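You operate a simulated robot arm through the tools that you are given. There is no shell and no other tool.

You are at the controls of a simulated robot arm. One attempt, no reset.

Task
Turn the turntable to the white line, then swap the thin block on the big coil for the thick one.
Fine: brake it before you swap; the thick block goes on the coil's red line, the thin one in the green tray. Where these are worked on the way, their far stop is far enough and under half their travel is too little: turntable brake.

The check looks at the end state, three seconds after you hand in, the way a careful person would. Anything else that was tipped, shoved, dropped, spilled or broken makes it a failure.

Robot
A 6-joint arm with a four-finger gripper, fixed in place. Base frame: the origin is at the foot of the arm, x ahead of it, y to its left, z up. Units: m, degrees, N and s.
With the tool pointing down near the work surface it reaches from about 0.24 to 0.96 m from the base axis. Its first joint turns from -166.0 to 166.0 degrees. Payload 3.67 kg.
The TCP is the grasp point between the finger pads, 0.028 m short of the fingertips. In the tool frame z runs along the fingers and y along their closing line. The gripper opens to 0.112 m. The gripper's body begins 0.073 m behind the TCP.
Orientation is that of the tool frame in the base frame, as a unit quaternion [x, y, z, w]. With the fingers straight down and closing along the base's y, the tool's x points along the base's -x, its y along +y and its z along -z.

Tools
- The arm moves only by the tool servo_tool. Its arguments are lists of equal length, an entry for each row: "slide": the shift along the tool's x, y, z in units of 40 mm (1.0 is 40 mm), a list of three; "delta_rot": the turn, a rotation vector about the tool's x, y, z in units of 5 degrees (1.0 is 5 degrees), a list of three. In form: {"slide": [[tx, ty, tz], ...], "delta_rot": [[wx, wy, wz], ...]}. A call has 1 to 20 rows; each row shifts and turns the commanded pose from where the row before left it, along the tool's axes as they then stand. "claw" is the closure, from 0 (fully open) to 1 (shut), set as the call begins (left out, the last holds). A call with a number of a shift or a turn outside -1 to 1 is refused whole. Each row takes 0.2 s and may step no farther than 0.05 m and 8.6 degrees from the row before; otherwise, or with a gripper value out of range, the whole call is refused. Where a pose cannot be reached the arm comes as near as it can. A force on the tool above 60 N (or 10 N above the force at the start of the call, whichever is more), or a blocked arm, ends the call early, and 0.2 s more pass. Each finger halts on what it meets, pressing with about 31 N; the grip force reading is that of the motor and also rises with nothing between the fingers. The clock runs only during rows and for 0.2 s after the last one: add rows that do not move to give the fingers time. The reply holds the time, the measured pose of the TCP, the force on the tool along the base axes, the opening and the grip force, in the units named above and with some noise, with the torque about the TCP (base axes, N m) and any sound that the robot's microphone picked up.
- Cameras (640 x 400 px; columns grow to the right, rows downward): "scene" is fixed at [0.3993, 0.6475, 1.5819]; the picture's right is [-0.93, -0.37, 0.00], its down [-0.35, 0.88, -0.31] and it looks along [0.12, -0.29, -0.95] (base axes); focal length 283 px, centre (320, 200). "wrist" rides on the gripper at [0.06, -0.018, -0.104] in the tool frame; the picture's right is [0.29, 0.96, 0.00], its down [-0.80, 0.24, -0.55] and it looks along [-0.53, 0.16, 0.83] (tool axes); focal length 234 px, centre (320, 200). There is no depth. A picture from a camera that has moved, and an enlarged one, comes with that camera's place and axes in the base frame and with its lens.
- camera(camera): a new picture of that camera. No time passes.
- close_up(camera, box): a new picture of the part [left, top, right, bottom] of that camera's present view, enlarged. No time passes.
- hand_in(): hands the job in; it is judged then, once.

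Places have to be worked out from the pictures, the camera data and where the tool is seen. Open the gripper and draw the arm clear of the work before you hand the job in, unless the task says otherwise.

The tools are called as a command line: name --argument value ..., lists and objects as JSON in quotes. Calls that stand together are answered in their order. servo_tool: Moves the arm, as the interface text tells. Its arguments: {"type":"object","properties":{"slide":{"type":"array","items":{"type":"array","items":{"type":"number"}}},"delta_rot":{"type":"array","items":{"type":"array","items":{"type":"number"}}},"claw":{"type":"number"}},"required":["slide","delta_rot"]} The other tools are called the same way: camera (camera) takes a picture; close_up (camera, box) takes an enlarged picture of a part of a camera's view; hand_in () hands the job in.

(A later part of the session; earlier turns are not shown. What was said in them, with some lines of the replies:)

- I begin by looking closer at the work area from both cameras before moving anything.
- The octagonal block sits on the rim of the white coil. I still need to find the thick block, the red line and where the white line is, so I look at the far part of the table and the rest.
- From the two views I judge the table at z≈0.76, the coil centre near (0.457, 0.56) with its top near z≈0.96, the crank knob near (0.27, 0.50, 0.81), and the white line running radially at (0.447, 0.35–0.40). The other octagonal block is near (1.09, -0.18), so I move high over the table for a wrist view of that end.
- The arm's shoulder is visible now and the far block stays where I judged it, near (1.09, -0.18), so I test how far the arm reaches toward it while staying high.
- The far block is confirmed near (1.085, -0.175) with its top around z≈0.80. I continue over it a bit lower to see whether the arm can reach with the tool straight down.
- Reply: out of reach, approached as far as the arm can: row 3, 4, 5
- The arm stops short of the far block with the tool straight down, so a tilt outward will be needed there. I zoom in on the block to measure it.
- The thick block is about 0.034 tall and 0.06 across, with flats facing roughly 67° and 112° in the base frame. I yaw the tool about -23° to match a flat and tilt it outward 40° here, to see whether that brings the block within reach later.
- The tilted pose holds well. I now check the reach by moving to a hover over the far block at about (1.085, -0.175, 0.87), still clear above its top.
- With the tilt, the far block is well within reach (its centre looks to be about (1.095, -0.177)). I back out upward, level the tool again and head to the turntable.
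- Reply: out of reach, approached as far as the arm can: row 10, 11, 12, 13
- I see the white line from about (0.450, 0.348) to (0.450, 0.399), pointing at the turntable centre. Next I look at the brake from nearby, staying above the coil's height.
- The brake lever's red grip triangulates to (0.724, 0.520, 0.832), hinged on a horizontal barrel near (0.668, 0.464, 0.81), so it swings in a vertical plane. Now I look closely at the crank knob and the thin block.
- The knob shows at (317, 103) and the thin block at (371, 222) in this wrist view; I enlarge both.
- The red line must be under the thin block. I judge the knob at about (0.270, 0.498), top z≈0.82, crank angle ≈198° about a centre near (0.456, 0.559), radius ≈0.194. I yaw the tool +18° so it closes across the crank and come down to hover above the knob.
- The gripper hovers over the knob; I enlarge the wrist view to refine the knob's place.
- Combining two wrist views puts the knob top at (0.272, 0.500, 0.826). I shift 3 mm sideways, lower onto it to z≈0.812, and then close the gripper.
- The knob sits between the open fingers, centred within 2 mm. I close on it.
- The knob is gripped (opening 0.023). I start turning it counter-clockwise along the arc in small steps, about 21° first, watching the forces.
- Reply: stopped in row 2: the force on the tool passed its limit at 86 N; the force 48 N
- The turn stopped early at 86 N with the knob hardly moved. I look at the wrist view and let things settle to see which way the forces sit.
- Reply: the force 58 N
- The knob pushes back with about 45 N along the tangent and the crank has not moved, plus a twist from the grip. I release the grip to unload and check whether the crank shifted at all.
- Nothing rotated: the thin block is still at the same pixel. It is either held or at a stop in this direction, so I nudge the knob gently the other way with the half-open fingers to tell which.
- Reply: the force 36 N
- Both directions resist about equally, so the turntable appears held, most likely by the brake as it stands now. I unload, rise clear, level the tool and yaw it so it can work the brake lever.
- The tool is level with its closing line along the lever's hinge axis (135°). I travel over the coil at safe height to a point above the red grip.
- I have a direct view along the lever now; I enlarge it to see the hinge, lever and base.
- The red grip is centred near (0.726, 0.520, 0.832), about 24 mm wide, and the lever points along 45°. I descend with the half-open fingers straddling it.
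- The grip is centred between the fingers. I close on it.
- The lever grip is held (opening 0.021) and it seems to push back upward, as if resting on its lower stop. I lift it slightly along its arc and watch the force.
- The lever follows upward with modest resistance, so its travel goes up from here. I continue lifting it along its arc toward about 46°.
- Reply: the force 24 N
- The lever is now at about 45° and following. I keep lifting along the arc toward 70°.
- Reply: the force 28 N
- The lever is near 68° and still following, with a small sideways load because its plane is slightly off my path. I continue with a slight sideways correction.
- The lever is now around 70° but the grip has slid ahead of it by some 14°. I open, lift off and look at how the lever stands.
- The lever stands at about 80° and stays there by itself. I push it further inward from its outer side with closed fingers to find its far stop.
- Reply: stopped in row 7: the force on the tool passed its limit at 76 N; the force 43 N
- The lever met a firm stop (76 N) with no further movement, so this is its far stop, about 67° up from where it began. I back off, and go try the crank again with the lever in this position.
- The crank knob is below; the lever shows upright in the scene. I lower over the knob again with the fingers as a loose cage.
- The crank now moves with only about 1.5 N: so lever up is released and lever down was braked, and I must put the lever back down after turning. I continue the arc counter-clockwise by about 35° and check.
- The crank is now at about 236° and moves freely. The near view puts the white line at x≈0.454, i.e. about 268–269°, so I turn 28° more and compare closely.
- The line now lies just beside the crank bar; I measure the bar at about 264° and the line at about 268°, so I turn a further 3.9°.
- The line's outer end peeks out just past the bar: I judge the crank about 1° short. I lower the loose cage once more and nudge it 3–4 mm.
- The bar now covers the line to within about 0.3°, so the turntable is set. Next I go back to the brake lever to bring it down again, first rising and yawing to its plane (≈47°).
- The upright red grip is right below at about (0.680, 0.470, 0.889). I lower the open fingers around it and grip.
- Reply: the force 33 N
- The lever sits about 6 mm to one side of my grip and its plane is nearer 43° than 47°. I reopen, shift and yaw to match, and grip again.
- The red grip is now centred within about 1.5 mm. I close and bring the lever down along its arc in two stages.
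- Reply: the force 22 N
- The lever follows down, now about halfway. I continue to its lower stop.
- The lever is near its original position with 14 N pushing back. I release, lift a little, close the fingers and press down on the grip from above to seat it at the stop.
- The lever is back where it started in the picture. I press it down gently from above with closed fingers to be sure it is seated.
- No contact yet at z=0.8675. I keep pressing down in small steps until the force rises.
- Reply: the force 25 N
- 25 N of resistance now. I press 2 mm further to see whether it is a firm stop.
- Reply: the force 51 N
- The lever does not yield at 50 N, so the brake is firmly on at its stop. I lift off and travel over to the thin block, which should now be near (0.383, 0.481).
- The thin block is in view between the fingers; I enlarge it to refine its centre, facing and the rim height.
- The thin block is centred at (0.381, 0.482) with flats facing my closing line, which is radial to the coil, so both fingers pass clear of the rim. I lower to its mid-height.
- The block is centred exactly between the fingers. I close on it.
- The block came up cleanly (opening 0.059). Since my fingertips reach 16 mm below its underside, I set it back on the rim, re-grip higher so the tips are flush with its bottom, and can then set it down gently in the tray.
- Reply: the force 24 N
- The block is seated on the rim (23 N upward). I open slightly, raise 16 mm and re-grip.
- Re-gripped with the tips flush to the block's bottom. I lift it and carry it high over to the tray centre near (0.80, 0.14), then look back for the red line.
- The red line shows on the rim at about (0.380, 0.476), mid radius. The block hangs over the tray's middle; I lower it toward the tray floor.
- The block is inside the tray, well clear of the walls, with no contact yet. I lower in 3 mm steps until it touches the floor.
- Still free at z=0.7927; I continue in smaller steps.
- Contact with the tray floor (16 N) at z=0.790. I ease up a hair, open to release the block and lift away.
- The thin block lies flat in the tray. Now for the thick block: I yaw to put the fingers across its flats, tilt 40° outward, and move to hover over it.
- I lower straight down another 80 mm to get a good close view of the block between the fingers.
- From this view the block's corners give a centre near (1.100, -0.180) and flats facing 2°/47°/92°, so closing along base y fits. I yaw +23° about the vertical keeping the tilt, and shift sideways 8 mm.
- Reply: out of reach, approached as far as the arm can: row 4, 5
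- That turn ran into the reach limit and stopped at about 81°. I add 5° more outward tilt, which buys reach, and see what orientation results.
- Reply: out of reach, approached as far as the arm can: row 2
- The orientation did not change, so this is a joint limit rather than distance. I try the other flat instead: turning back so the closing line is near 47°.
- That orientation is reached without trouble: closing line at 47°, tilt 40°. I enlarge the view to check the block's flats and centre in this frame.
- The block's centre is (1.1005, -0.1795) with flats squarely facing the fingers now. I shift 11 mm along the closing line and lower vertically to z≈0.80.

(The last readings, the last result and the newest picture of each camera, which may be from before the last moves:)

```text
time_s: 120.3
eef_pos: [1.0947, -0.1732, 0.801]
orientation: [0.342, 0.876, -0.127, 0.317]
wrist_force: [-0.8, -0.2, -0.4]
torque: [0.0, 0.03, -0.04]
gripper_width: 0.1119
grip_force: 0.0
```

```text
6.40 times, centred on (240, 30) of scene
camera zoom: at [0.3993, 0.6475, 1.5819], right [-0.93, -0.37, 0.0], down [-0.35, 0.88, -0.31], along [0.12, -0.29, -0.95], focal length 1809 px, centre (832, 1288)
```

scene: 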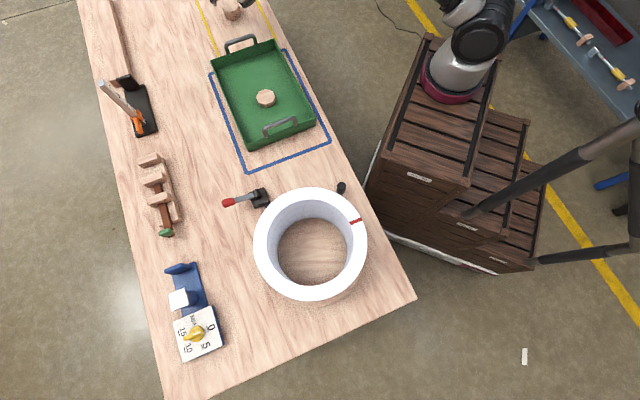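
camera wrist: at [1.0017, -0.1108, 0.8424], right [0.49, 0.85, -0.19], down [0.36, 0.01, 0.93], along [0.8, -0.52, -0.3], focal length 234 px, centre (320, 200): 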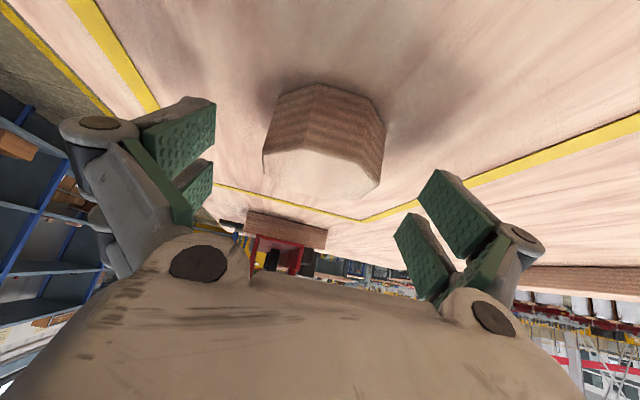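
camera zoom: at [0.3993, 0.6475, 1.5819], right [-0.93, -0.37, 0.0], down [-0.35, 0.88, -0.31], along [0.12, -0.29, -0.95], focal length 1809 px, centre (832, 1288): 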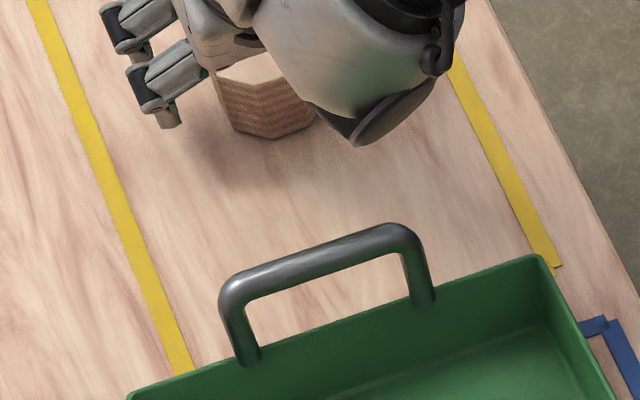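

Block centred within 1 mm across the fingers. I lower the last 13 mm in small steps.

servo_tool --slide '[[0.07, 0.001, 0.083], [0.07, 0.001, 0.083], [0.055, 0.001, 0.066], [0, 0, 0]]' --delta_rot '[[0, 0, 0], [0, 0, 0], [0, 0, 0], [0, 0, 0]]'

close_up --camera "wrist" --box '[180, 60, 480, 280]'

```text
time_s: 121.3
eef_pos: [1.0975, -0.1743, 0.7883]
orientation: [0.342, 0.876, -0.128, 0.316]
wrist_force: [-0.3, 0.2, 0.3]
torque: [-0.03, -0.04, 0.03]
gripper_width: 0.112
grip_force: 0.0
```

```text
1.82 times, centred on (330, 170) of wrist
camera zoom: at [1.0027, -0.1115, 0.83], right [0.49, 0.85, -0.19], down [0.35, 0.01, 0.94], along [0.8, -0.52, -0.3], focal length 426 px, centre (302, 254)
```

zoom: 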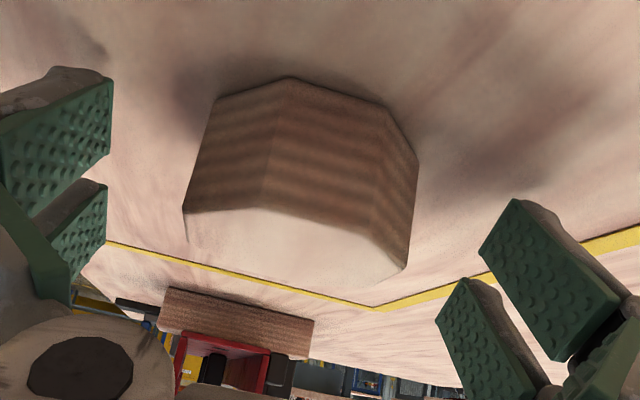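

No contact and the block stands between the pads. I close on it.

servo_tool --slide '[[0, 0, 0], [0, 0, 0], [0, 0, 0], [0, 0, 0]]' --delta_rot '[[0, 0, 0], [0, 0, 0], [0, 0, 0], [0, 0, 0]]' --claw 0.8

close_up --camera "wrist" --box '[180, 60, 480, 280]'

close_up --camera "scene" --box '[190, 0, 290, 60]'

```text
time_s: 122.3
eef_pos: [1.098, -0.1704, 0.7957]
orientation: [0.341, 0.875, -0.126, 0.321]
wrist_force: [6.6, 22.2, 49.5]
torque: [0.79, -0.2, 0.17]
gripper_width: 0.0593
grip_force: 30.3
```

```text
1.82 times, centred on (330, 170) of wrist
camera zoom: at [1.0041, -0.1092, 0.8363], right [0.49, 0.85, -0.19], down [0.35, 0.01, 0.94], along [0.8, -0.52, -0.29], focal length 426 px, centre (302, 254)
```

zoom: 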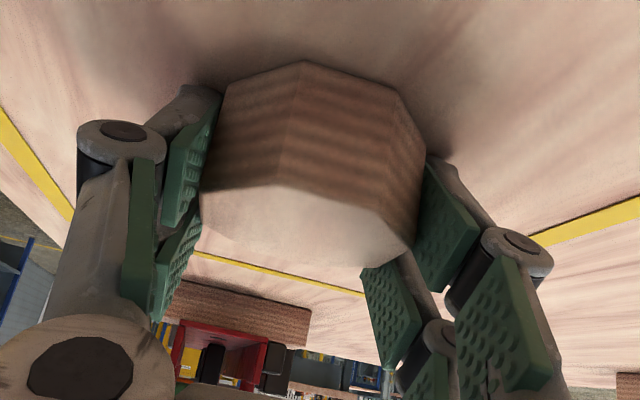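

```text
6.40 times, centred on (240, 30) of scene
camera zoom: at [0.3993, 0.6475, 1.5819], right [-0.93, -0.37, 0.0], down [-0.35, 0.88, -0.31], along [0.12, -0.29, -0.95], focal length 1809 px, centre (832, 1288)
```

zoom: 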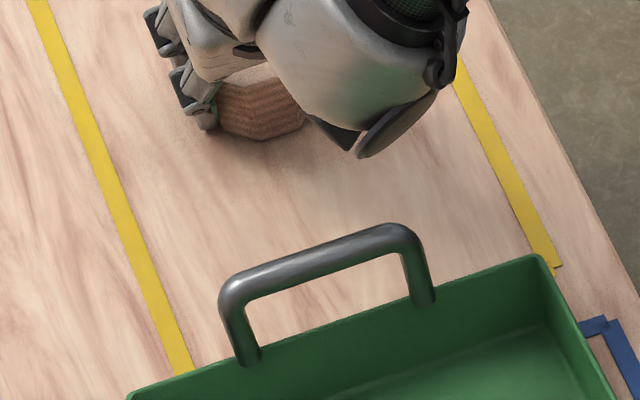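

The grip closed at 0.059 on the block, with the fingertips now pressing the table (about 50 N up). I lift straight up gently and check the hold.

servo_tool --slide '[[-0.1, 0, -0.12], [-0.16, 0, -0.19], [-0.32, 0, -0.38], [-0.5, 0, -0.6], [0, 0, 0]]' --delta_rot '[[0, 0, 0], [0, 0, 0], [0, 0, 0], [0, 0, 0], [0, 0, 0]]'

close_up --camera "wrist" --box '[180, 60, 480, 280]'

close_up --camera "scene" --box '[190, 0, 290, 60]'

```text
time_s: 123.5
eef_pos: [1.0976, -0.1772, 0.8547]
orientation: [0.341, 0.876, -0.128, 0.317]
wrist_force: [0.3, -0.9, -1.2]
torque: [0.03, 0.04, 0.01]
gripper_width: 0.0591
grip_force: 31.0
```

```text
1.82 times, centred on (330, 170) of wrist
camera zoom: at [1.0023, -0.1135, 0.8978], right [0.49, 0.85, -0.19], down [0.36, 0.01, 0.93], along [0.8, -0.52, -0.3], focal length 426 px, centre (302, 254)
```

zoom: 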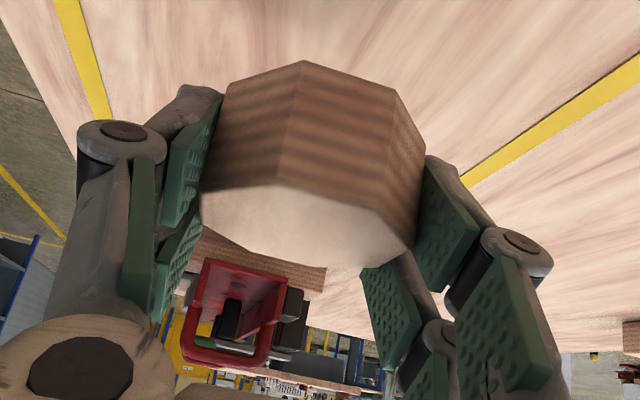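

```text
6.40 times, centred on (240, 30) of scene
camera zoom: at [0.3993, 0.6475, 1.5819], right [-0.93, -0.37, 0.0], down [-0.35, 0.88, -0.31], along [0.12, -0.29, -0.95], focal length 1809 px, centre (832, 1288)
```

zoom: 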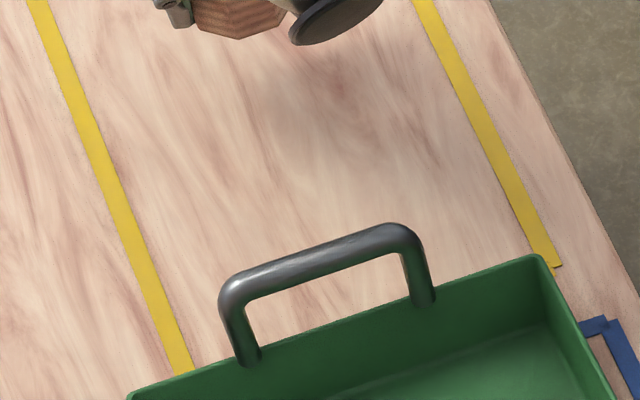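

The block is held level and firm. Its grip already closes along 47°, which is radial at the red line, so I keep this orientation: I retract along the tool axis, then carry it high over to the coil.

servo_tool --slide '[[0, 0, -0.6], [0, 0, -0.99], [0, 0, -0.99], [0, 0, -0.99], [0, 0, -0.99], [0, 0, -0.99], [0, 0, -0.99], [0, 0, -0.99], [0, 0, 0]]' --delta_rot '[[0, 0, 0], [0, 0, 0], [0, 0, 0], [0, 0, 0], [0, 0, 0], [0, 0, 0], [0, 0, 0], [0, 0, 0], [0, 0, 0]]'

camera --camera "scene"

camera --camera "wrist"

```text
time_s: 125.5
eef_pos: [0.9566, -0.0414, 1.0867]
orientation: [0.342, 0.875, -0.128, 0.316]
wrist_force: [0.6, 0.2, -1.3]
torque: [0.0, -0.01, 0.0]
gripper_width: 0.0593
grip_force: 31.7
```

```text
taken
```

scene: 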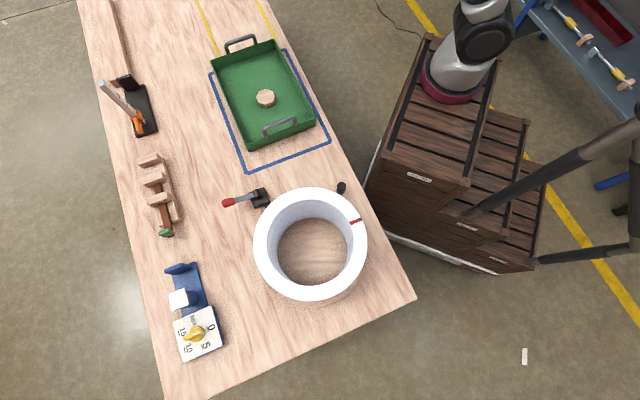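

```text
taken
camera wrist: at [0.8634, 0.0206, 1.1281], right [0.49, 0.85, -0.19], down [0.36, 0.01, 0.93], along [0.8, -0.52, -0.3], focal length 234 px, centre (320, 200)
```

wrist: 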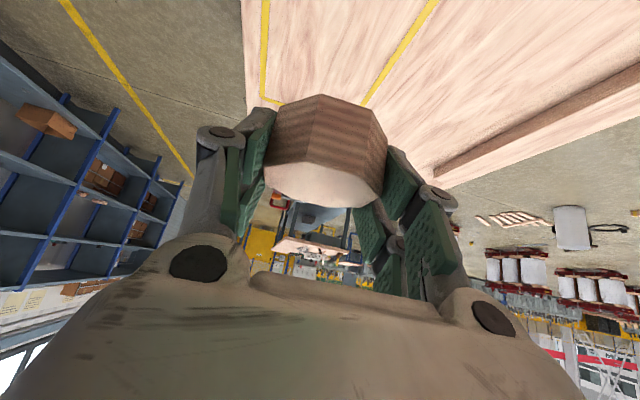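

I carry the block toward the coil in two legs at this height, keeping the orientation.

servo_tool --slide '[[0.875, -0.0165, -0.755], [0.875, -0.0165, -0.755], [0.875, -0.0165, -0.755], [0.875, -0.0165, -0.755], [0.875, -0.0165, -0.755], [0.875, -0.0165, -0.755], [0.875, -0.0165, -0.755], [0.875, -0.0165, -0.755], [0.875, -0.0165, -0.755]]' --delta_rot '[[0, 0, 0], [0, 0, 0], [0, 0, 0], [0, 0, 0], [0, 0, 0], [0, 0, 0], [0, 0, 0], [0, 0, 0], [0, 0, 0]]'

camera --camera "scene"

```text
time_s: 127.5
eef_pos: [0.6467, 0.2369, 1.093]
orientation: [0.341, 0.876, -0.127, 0.318]
wrist_force: [-0.1, -0.2, -1.4]
torque: [0.06, 0.03, -0.01]
gripper_width: 0.0593
grip_force: 31.1
```

```text
taken
```

scene: 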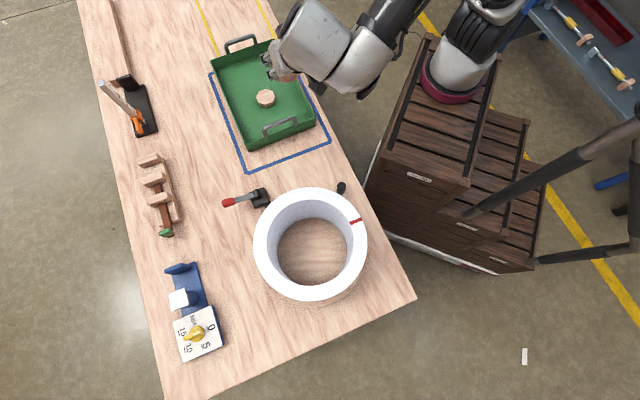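

Half-way and everything holds. I continue to the hover above the red line.

servo_tool --slide '[[0.875, -0.0165, -0.755], [0.875, -0.0165, -0.755], [0.875, -0.0165, -0.755], [0.875, -0.0165, -0.755], [0.875, -0.0165, -0.755], [0.875, -0.0165, -0.755], [0.875, -0.0165, -0.755], [0.8, -0.0165, -0.7], [0, 0, 0]]' --delta_rot '[[0, 0, 0], [0, 0, 0], [0, 0, 0], [0, 0, 0], [0, 0, 0], [0, 0, 0], [0, 0, 0], [0, 0, 0], [0, 0, 0]]'

camera --camera "wrist"

camera --camera "scene"

```text
time_s: 129.5
eef_pos: [0.374, 0.4849, 1.1004]
orientation: [0.342, 0.875, -0.127, 0.317]
wrist_force: [-0.7, 0.3, -0.1]
torque: [-0.03, -0.01, 0.0]
gripper_width: 0.059
grip_force: 30.7
```

```text
taken
camera wrist: at [0.2797, 0.5473, 1.1418], right [0.49, 0.85, -0.19], down [0.35, 0.01, 0.93], along [0.8, -0.52, -0.3], focal length 234 px, centre (320, 200)
```

wrist: 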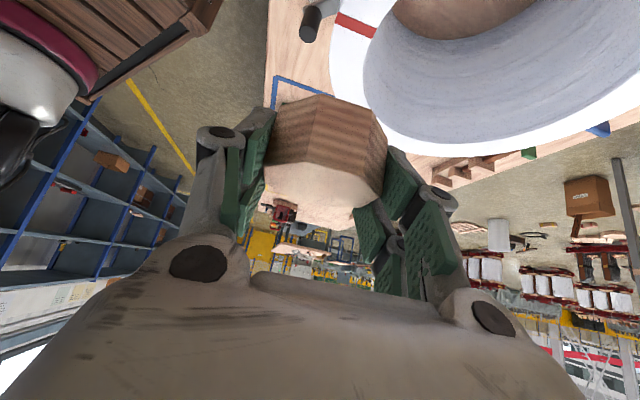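

```text
taken
```

scene: 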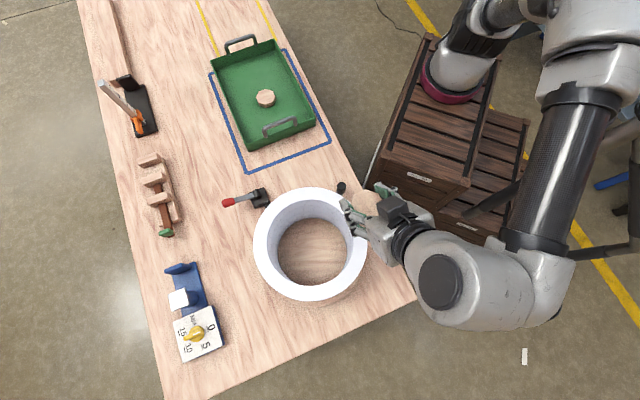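

I have reached the hover, and the red line shows at the top of the wrist view. I enlarge it to fix its ends.

close_up --camera "wrist" --box '[280, 0, 440, 100]'

close_up --camera "scene" --box '[310, 170, 410, 270]'

```text
4.00 times, centred on (360, 50) of wrist
camera zoom: at [0.2797, 0.5473, 1.1418], right [0.49, 0.85, -0.19], down [0.35, 0.01, 0.93], along [0.8, -0.52, -0.3], focal length 937 px, centre (160, 800)
```

zoom: 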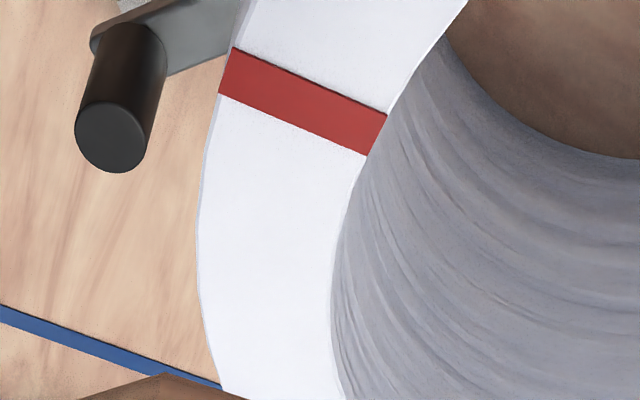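

```text
4.00 times, centred on (360, 220) of scene
camera zoom: at [0.3993, 0.6475, 1.5819], right [-0.93, -0.37, 0.0], down [-0.35, 0.88, -0.31], along [0.12, -0.29, -0.95], focal length 1130 px, centre (160, 120)
```

zoom: 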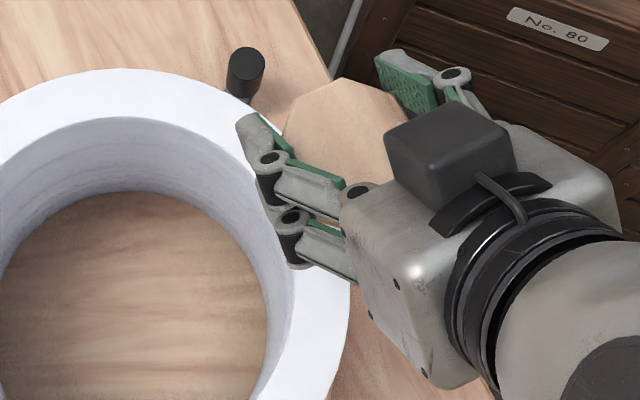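

The red line runs from (0.3735, 0.4675) to (0.395, 0.489), middle about (0.3835, 0.478), and the block's centre sits 9.5 mm ahead of the TCP. I correct 2 mm and descend to about 12 mm above the rim.

servo_tool --slide '[[0.301, 0.016, 0.443], [0.341, 0.004, 0.409], [0.341, 0.004, 0.409], [0.341, 0.004, 0.409], [0, 0, 0]]' --delta_rot '[[0, 0, 0], [0, 0, 0], [0, 0, 0], [0, 0, 0], [0, 0, 0]]'

camera --camera "wrist"

close_up --camera "scene" --box '[310, 170, 410, 270]'

```text
time_s: 130.7
eef_pos: [0.3744, 0.4793, 1.0139]
orientation: [0.342, 0.876, -0.127, 0.316]
wrist_force: [-0.2, -0.6, -0.8]
torque: [-0.02, -0.01, 0.01]
gripper_width: 0.0591
grip_force: 31.3
```

```text
taken
camera wrist: at [0.2807, 0.5421, 1.0557], right [0.49, 0.85, -0.19], down [0.35, 0.01, 0.93], along [0.8, -0.52, -0.3], focal length 234 px, centre (320, 200)
```

wrist: 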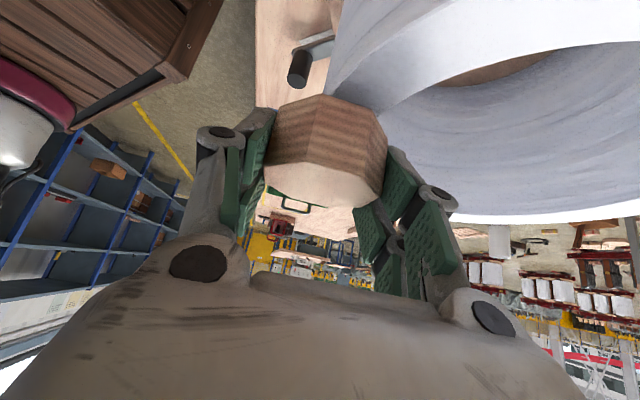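

```text
4.00 times, centred on (360, 220) of scene
camera zoom: at [0.3993, 0.6475, 1.5819], right [-0.93, -0.37, 0.0], down [-0.35, 0.88, -0.31], along [0.12, -0.29, -0.95], focal length 1130 px, centre (160, 120)
```

zoom: 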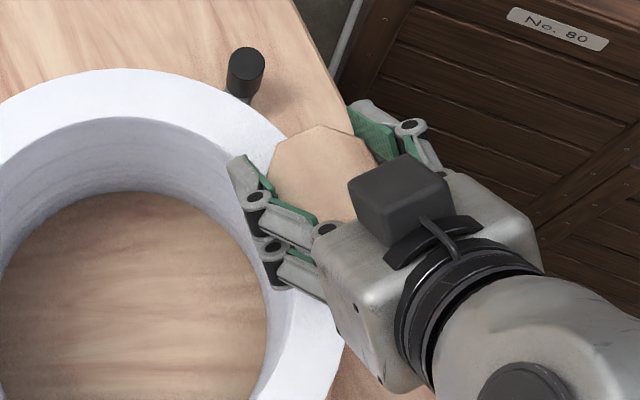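

Both cameras suggest the block is about 3–4 mm outward of the rim's middle; I shift it inward by 3.5 mm and re-read.

servo_tool --slide '[[0, 0.0875, 0], [0, 0, 0], [0, 0, 0]]' --delta_rot '[[0, 0, 0], [0, 0, 0], [0, 0, 0]]'

close_up --camera "scene" --box '[320, 180, 390, 250]'

close_up --camera "wrist" --box '[220, 20, 440, 240]'

```text
time_s: 131.5
eef_pos: [0.3771, 0.4812, 1.0134]
orientation: [0.342, 0.876, -0.128, 0.316]
wrist_force: [-0.8, 0.2, -1.7]
torque: [0.01, 0.05, 0.0]
gripper_width: 0.0591
grip_force: 31.4
```

```text
5.71 times, centred on (355, 215) of scene
camera zoom: at [0.3993, 0.6475, 1.5819], right [-0.93, -0.37, 0.0], down [-0.35, 0.88, -0.31], along [0.12, -0.29, -0.95], focal length 1615 px, centre (120, 114)
```

zoom: 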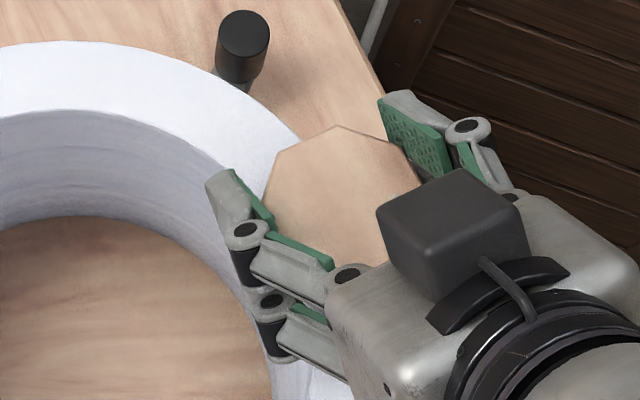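

```text
1.82 times, centred on (330, 130) of wrist
camera zoom: at [0.2834, 0.5451, 1.0556], right [0.49, 0.85, -0.19], down [0.35, 0.01, 0.93], along [0.8, -0.52, -0.3], focal length 426 px, centre (302, 327)
```

zoom: 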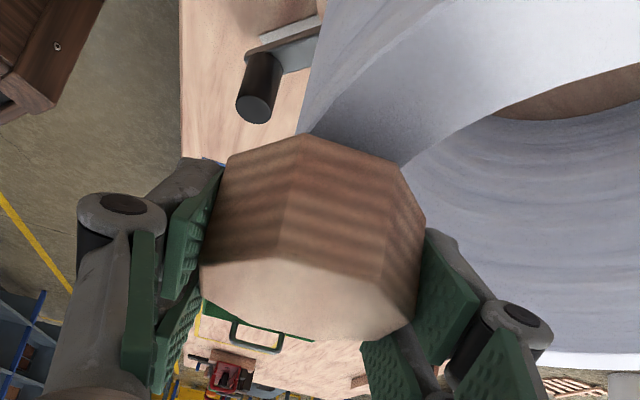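

The scene view puts the block radially on the rim's middle but about 3–4 mm short along the tangent. I correct by 3 mm, then lower slowly until contact.

servo_tool --slide '[[-0.058, 0, 0.049], [0.056, 0.001, 0.067], [0.04, 0, 0.048], [0, 0, 0]]' --delta_rot '[[0, 0, 0], [0, 0, 0], [0, 0, 0], [0, 0, 0]]'

servo_tool --slide '[[0.016, 0, 0.0192], [0.016, 0, 0.0192], [0.016, 0, 0.0192], [0, 0, 0]]' --delta_rot '[[0, 0, 0], [0, 0, 0], [0, 0, 0], [0, 0, 0]]'

```text
time_s: 132.5
eef_pos: [0.3795, 0.4808, 1.0079]
orientation: [0.342, 0.875, -0.128, 0.317]
wrist_force: [0.1, -0.5, 0.0]
torque: [-0.02, -0.01, 0.01]
gripper_width: 0.0591
grip_force: 31.3
```

```text
time_s: 133.5
eef_pos: [0.3813, 0.4818, 1.0034]
orientation: [0.343, 0.875, -0.128, 0.316]
wrist_force: [0.0, 0.0, -1.5]
torque: [-0.02, -0.01, 0.03]
gripper_width: 0.0592
grip_force: 30.6
```

No contact yet at z=1.0034. I continue in 1 mm steps and watch the force.

servo_tool --slide '[[0.016, 0, 0.0192], [0.016, 0, 0.0192], [0, 0, 0]]' --delta_rot '[[0, 0, 0], [0, 0, 0], [0, 0, 0]]'

close_up --camera "scene" --box '[320, 180, 390, 250]'

close_up --camera "wrist" --box '[220, 20, 440, 240]'

```text
time_s: 134.3
eef_pos: [0.3803, 0.482, 1.0036]
orientation: [0.342, 0.876, -0.127, 0.316]
wrist_force: [5.3, 4.0, 20.0]
torque: [-0.18, -0.66, 0.1]
gripper_width: 0.0592
grip_force: 30.3
```

```text
5.71 times, centred on (355, 215) of scene
camera zoom: at [0.3993, 0.6475, 1.5819], right [-0.93, -0.37, 0.0], down [-0.35, 0.88, -0.31], along [0.12, -0.29, -0.95], focal length 1615 px, centre (120, 114)
```

zoom: 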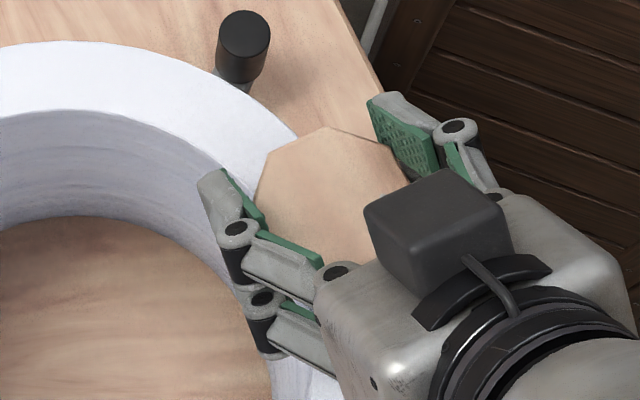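

```text
1.82 times, centred on (330, 130) of wrist
camera zoom: at [0.2866, 0.543, 1.045], right [0.49, 0.85, -0.19], down [0.35, 0.01, 0.94], along [0.8, -0.52, -0.3], focal length 426 px, centre (302, 327)
```

zoom: 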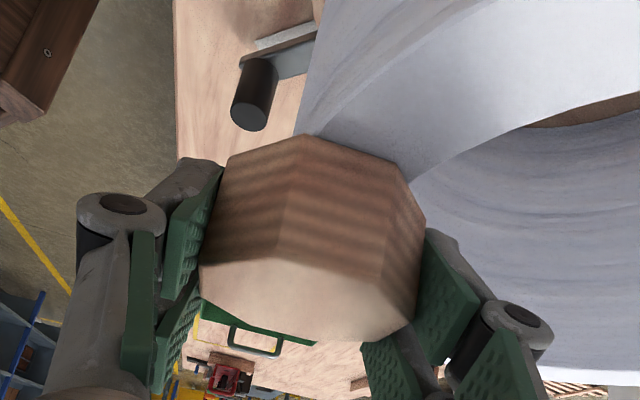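

Contact at 20 N with the block on the rim. Before releasing I zoom in more to verify the block's position against the rim.

close_up --camera "scene" --box '[335, 195, 375, 225]'

close_up --camera "wrist" --box '[250, 70, 390, 180]'

```text
13.33 times, centred on (355, 210) of scene
camera zoom: at [0.3993, 0.6475, 1.5819], right [-0.93, -0.37, 0.0], down [-0.35, 0.88, -0.31], along [0.12, -0.29, -0.95], focal length 3768 px, centre (-147, 67)
```

zoom: 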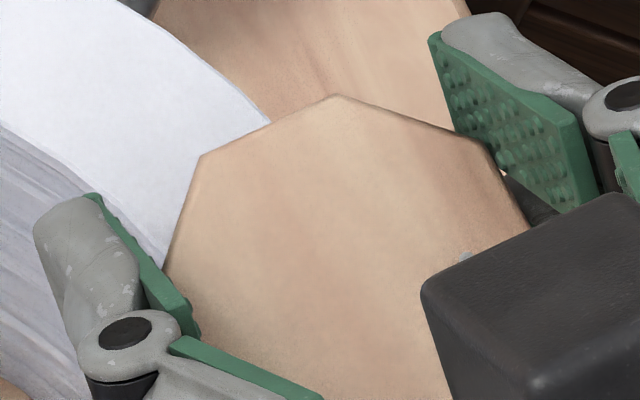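

```text
3.64 times, centred on (320, 125) of wrist
camera zoom: at [0.2866, 0.543, 1.045], right [0.49, 0.85, -0.19], down [0.35, 0.01, 0.94], along [0.8, -0.52, -0.3], focal length 852 px, centre (320, 473)
```

zoom: 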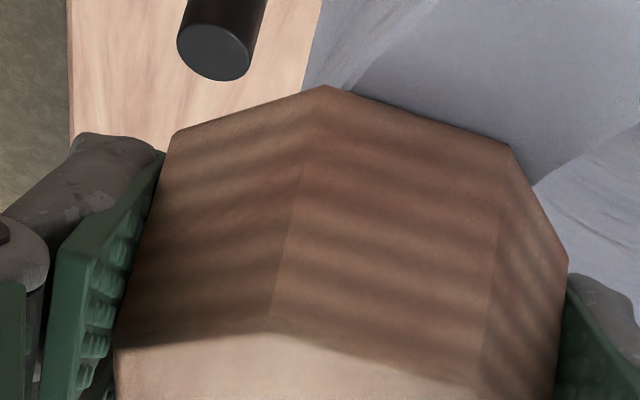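

The block's top centre lands within about 1.5 mm of the red line's middle in the scene view. I ease the preload by 1.5 mm and open the fingers gently.

servo_tool --slide '[[-0.024, 0, -0.029], [0, 0, 0]]' --delta_rot '[[0, 0, 0], [0, 0, 0]]'

servo_tool --slide '[[0, 0, 0], [0, 0, 0], [0, 0, 0], [0, 0, 0]]' --delta_rot '[[0, 0, 0], [0, 0, 0], [0, 0, 0], [0, 0, 0]]' --claw 0.3

close_up --camera "scene" --box '[335, 195, 375, 225]'

close_up --camera "wrist" --box '[220, 20, 440, 240]'

```text
time_s: 134.9
eef_pos: [0.3793, 0.4806, 1.0028]
orientation: [0.341, 0.876, -0.128, 0.317]
wrist_force: [1.7, 2.3, 5.1]
torque: [0.06, -0.26, 0.09]
gripper_width: 0.0595
grip_force: 30.6
```

```text
time_s: 135.9
eef_pos: [0.3798, 0.4806, 1.0032]
orientation: [0.342, 0.876, -0.128, 0.316]
wrist_force: [-0.2, 0.9, -0.4]
torque: [0.01, -0.03, 0.0]
gripper_width: 0.0782
grip_force: 0.1
```

```text
13.33 times, centred on (355, 210) of scene
camera zoom: at [0.3993, 0.6475, 1.5819], right [-0.93, -0.37, 0.0], down [-0.35, 0.88, -0.31], along [0.12, -0.29, -0.95], focal length 3768 px, centre (-147, 67)
```

zoom: 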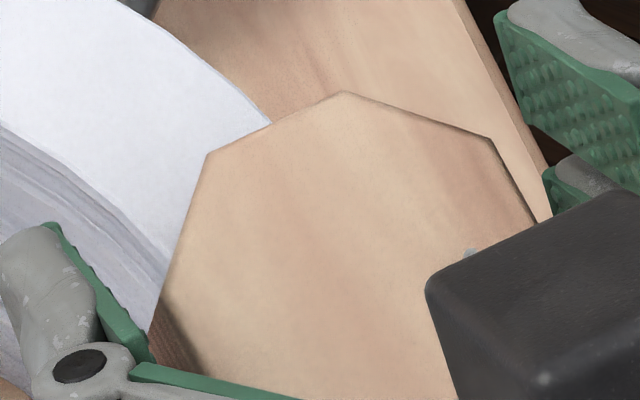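

```text
1.82 times, centred on (330, 130) of wrist
camera zoom: at [0.2862, 0.5424, 1.0456], right [0.49, 0.85, -0.19], down [0.35, 0.01, 0.93], along [0.8, -0.52, -0.3], focal length 426 px, centre (302, 327)
```

zoom: 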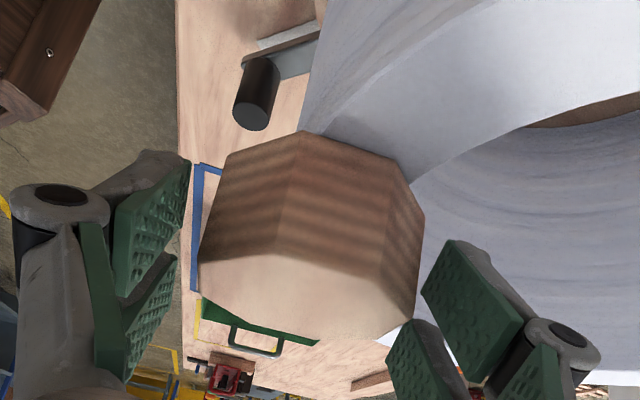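

The block rests on the rim by itself. I open fully and withdraw back along the tool axis.

servo_tool --slide '[[0, 0, 0], [0, 0, 0], [0, 0, -0.3], [0, 0, -0.6], [0, 0, -0.95], [0, 0, -0.95], [0, 0, -0.95], [0, 0, -0.95], [0, 0, 0]]' --delta_rot '[[0, 0, 0], [0, 0, 0], [0, 0, 0], [0, 0, 0], [0, 0, 0], [0, 0, 0], [0, 0, 0], [0, 0, 0], [0, 0, 0]]' --claw 0

camera --camera "wrist"

camera --camera "scene"

close_up --camera "scene" --box '[310, 170, 390, 250]'

```text
time_s: 137.9
eef_pos: [0.2976, 0.5478, 1.1387]
orientation: [0.342, 0.876, -0.126, 0.317]
wrist_force: [-0.3, -0.2, 0.5]
torque: [0.03, 0.0, 0.02]
gripper_width: 0.1121
grip_force: 0.1
out of reach, approached as far as the arm can: row 8
```

```text
taken
camera wrist: at [0.2029, 0.6094, 1.1799], right [0.49, 0.85, -0.19], down [0.35, 0.0, 0.94], along [0.8, -0.52, -0.3], focal length 234 px, centre (320, 200)
```

wrist: 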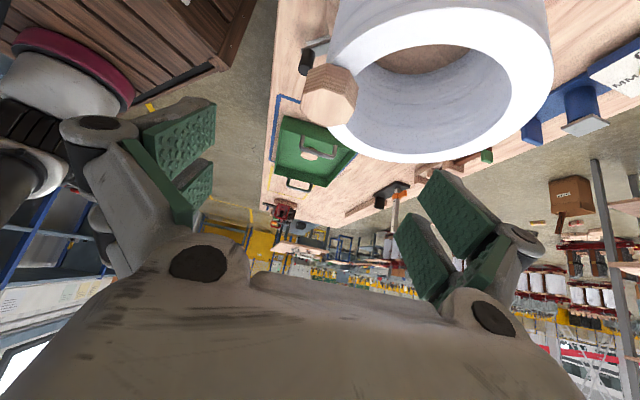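

```text
taken
```

scene: 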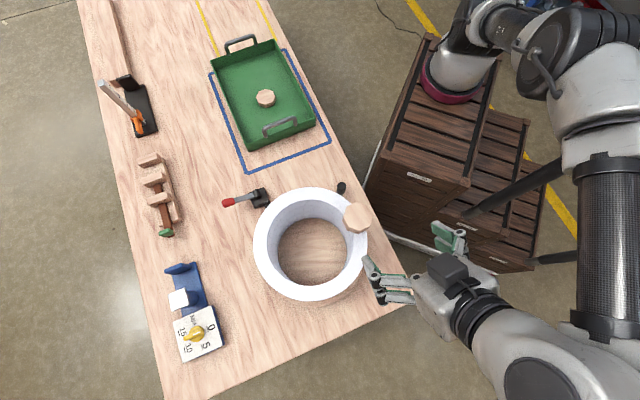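

```text
5.00 times, centred on (350, 210) of scene
camera zoom: at [0.3993, 0.6475, 1.5819], right [-0.93, -0.37, 0.0], down [-0.35, 0.88, -0.31], along [0.12, -0.29, -0.95], focal length 1413 px, centre (170, 150)
```

zoom: 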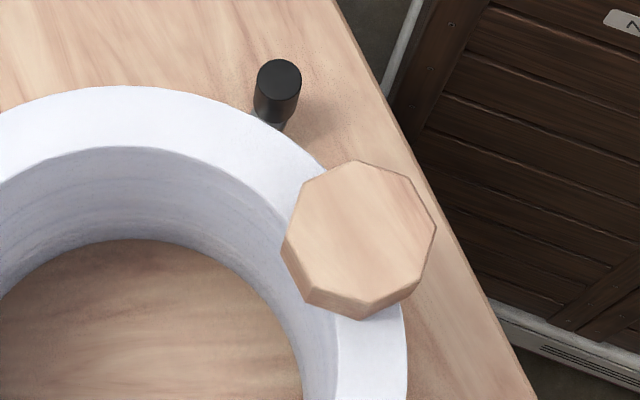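

The block sits squarely on the rim; the scene view puts its centre within 2 mm of the red line. I level the tool and move to a spot where I can check the crank against the white line again.

servo_tool --slide '[[0, 0, 0], [0, 0, 0], [0, 0, 0], [0, 0, 0], [0, 0, 0], [0, 0, 0], [0, 0, 0], [0, 0, 0], [0, 0, 0], [0, 0, 0], [0, 0, 0], [0, 0, 0], [0, 0, 0], [0, 0, 0], [0, 0, 0], [0, 0, 0], [0, 0, 0], [0, 0, 0]]' --delta_rot '[[0, 1, 0], [0, 1, 0], [0, 1, 0], [0, 1, 0], [0, 1, 0], [0, 1, 0], [0, 1, 0], [0, 1, 0], [0, 0, -0.942], [0, 0, -0.942], [0, 0, -0.942], [0, 0, -0.942], [0, 0, -0.942], [0, 0, -0.942], [0, 0, -0.942], [0, 0, -0.942], [0, 0, -0.942], [0, 0, 0]]'

camera --camera "scene"

```text
time_s: 141.7
eef_pos: [0.2963, 0.5484, 1.1396]
orientation: [0.002, 1.0, -0.002, -0.003]
wrist_force: [-0.8, 0.2, -0.7]
torque: [-0.02, -0.03, -0.01]
gripper_width: 0.112
grip_force: 0.0
```

```text
taken
```

scene: 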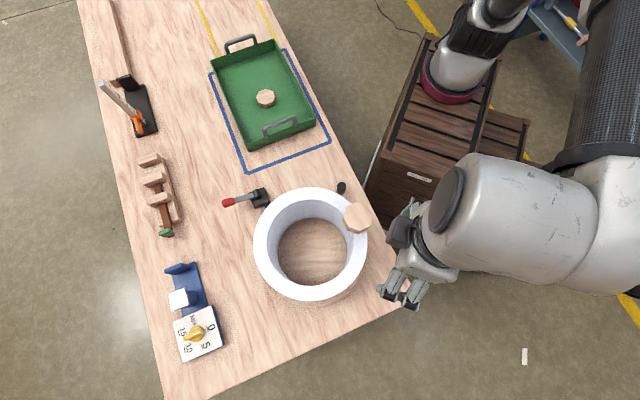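

The tool is level again and the scene is tidy. I move on toward (0.38, 0.25, 1.12) to look at the crank and white line.

servo_tool --slide '[[-0.26, -0.93, 0], [-0.26, -0.93, 0], [-0.26, -0.93, 0], [-0.26, -0.93, 0], [-0.26, -0.93, 0], [-0.26, -0.93, 0], [-0.26, -0.93, 0], [-0.26, -0.93, 0], [0, 0, 0]]' --delta_rot '[[0, 0, 0], [0, 0, 0], [0, 0, 0], [0, 0, 0], [0, 0, 0], [0, 0, 0], [0, 0, 0], [0, 0, 0], [0, 0, 0]]'

camera --camera "wrist"

close_up --camera "wrist" --box '[320, 100, 420, 200]'

camera --camera "scene"

```text
time_s: 143.7
eef_pos: [0.3786, 0.2498, 1.1365]
orientation: [0.004, 1.0, -0.002, -0.003]
wrist_force: [0.3, 0.6, 0.0]
torque: [-0.04, 0.01, -0.02]
gripper_width: 0.1119
grip_force: 0.0
```

```text
taken
camera wrist: at [0.3201, 0.2321, 1.2421], right [-0.28, 0.96, 0.0], down [0.8, 0.24, 0.55], along [0.53, 0.15, -0.84], focal length 234 px, centre (320, 200)
```

wrist: 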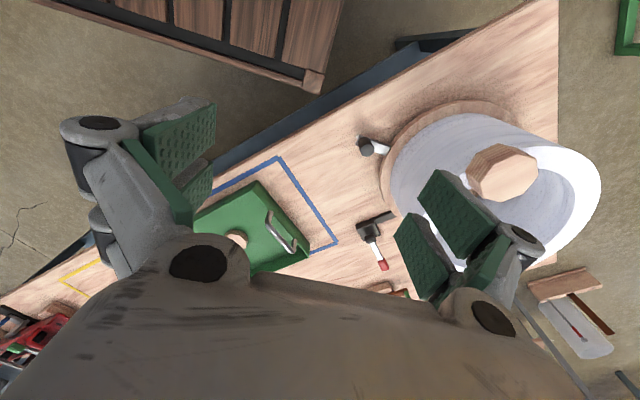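

```text
4.00 times, centred on (370, 150) of wrist
camera zoom: at [0.3201, 0.2321, 1.2421], right [-0.28, 0.96, 0.0], down [0.8, 0.24, 0.55], along [0.53, 0.15, -0.84], focal length 937 px, centre (120, 400)
```

zoom: 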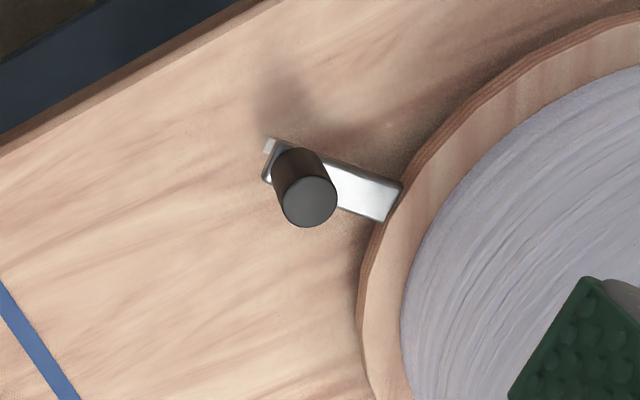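

```text
taken
```

scene: 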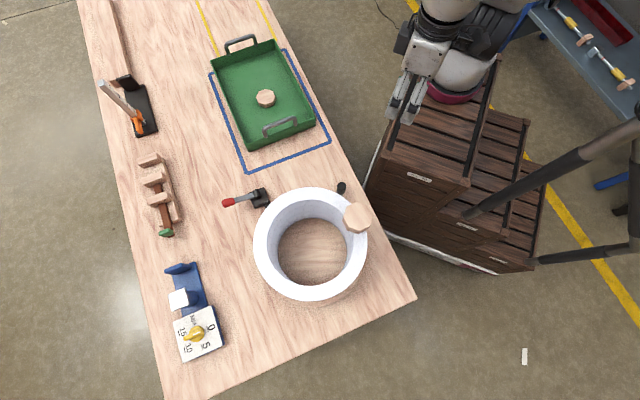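

The white line's end shows just at the bar's tip, aligned within about 0.7°, and the lever, tray block and rim block all look right. I raise the open gripper a little further clear and take a last look at the brake, tray and coil.

servo_tool --slide '[[0.3, -0.8, -0.3], [0.3, -0.8, -0.3], [0.3, -0.8, -0.3], [0, 0, 0]]' --delta_rot '[[0, 0, 0], [0, 0, 0], [0, 0, 0], [0, 0, 0]]'

close_up --camera "scene" --box '[180, 140, 290, 230]'

close_up --camera "scene" --box '[200, 30, 330, 160]'

close_up --camera "scene" --box '[230, 160, 430, 310]'

```text
time_s: 144.7
eef_pos: [0.3425, 0.1551, 1.1737]
orientation: [0.003, 1.0, -0.002, -0.003]
wrist_force: [0.3, 0.1, 0.7]
torque: [-0.02, 0.0, 0.01]
gripper_width: 0.1119
grip_force: 0.1
```

```text
4.44 times, centred on (235, 185) of scene
camera zoom: at [0.3993, 0.6475, 1.5819], right [-0.93, -0.37, 0.0], down [-0.35, 0.88, -0.31], along [0.12, -0.29, -0.95], focal length 1256 px, centre (698, 267)
```

zoom: 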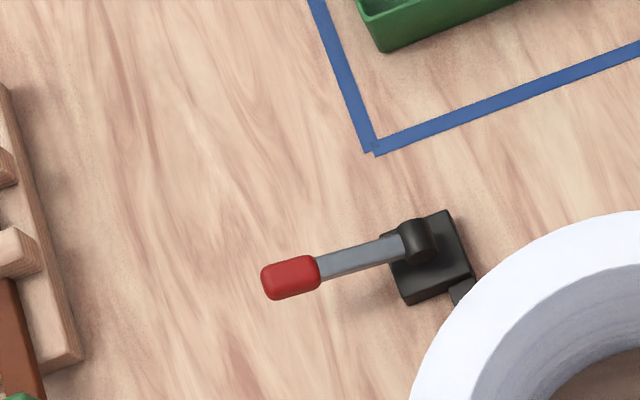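

```text
3.08 times, centred on (265, 95) of scene
camera zoom: at [0.3993, 0.6475, 1.5819], right [-0.93, -0.37, 0.0], down [-0.35, 0.88, -0.31], along [0.12, -0.29, -0.95], focal length 870 px, centre (489, 523)
```

zoom: 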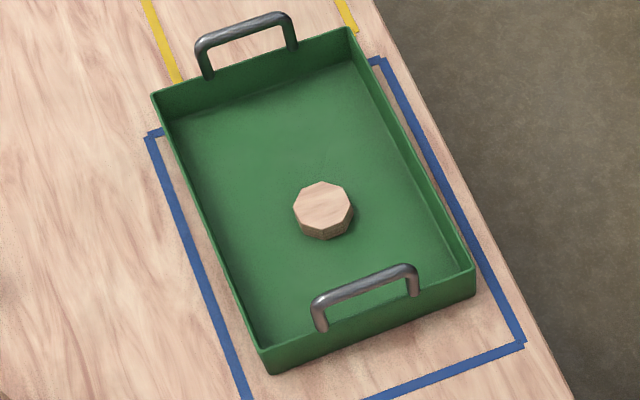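

```text
2.67 times, centred on (330, 235) of scene
camera zoom: at [0.3993, 0.6475, 1.5819], right [-0.93, -0.37, 0.0], down [-0.35, 0.88, -0.31], along [0.12, -0.29, -0.95], focal length 754 px, centre (293, 107)
```

zoom: 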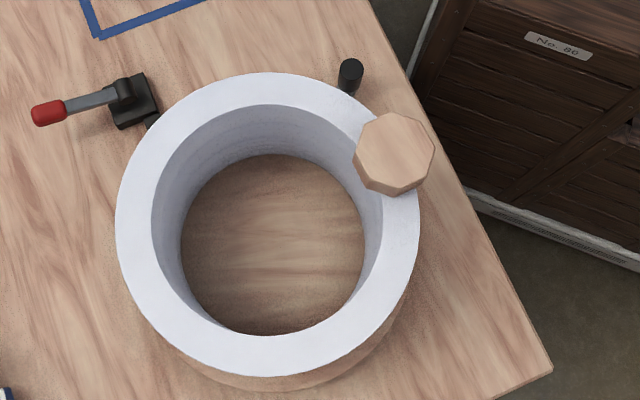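

The crank is on the white line, the brake lever is back at its braking stop, and the thin block lies flat in the green tray. The thick block sits on the coil's red line, and the open gripper is clear of the work. I hand the job in.

hand_in

```text
The job is handed in.
```

The turntable is on the white line and braked, the thick block is on the coil's red line, and the thin one is in the green tray. I have handed the job in; no verdict has come back yet.

- **Turntable:** The crank bar covers the white line to within about 0.7° in the last wrist view.
- **Brake:** It was already on when I started and the turntable would not turn, so I lifted the lever to free it. After turning I brought the lever back down. It met a firm stop and did not move under about 50 N. Early on, before I knew it was braked, two pushes on the crank and lever tripped the force limit (86 N and 76 N); nothing moved or looked damaged.
- **Thin block:** It lies flat near the middle of the tray, set down rather than dropped.
- **Thick block:** It rests flat on the rim. The red line is now hidden under it, so its position is measured rather than seen: centre within about 2 mm of the middle of the line.

Nothing else looked tipped or shoved in the final pictures. The gripper is open and drawn back above the table edge.
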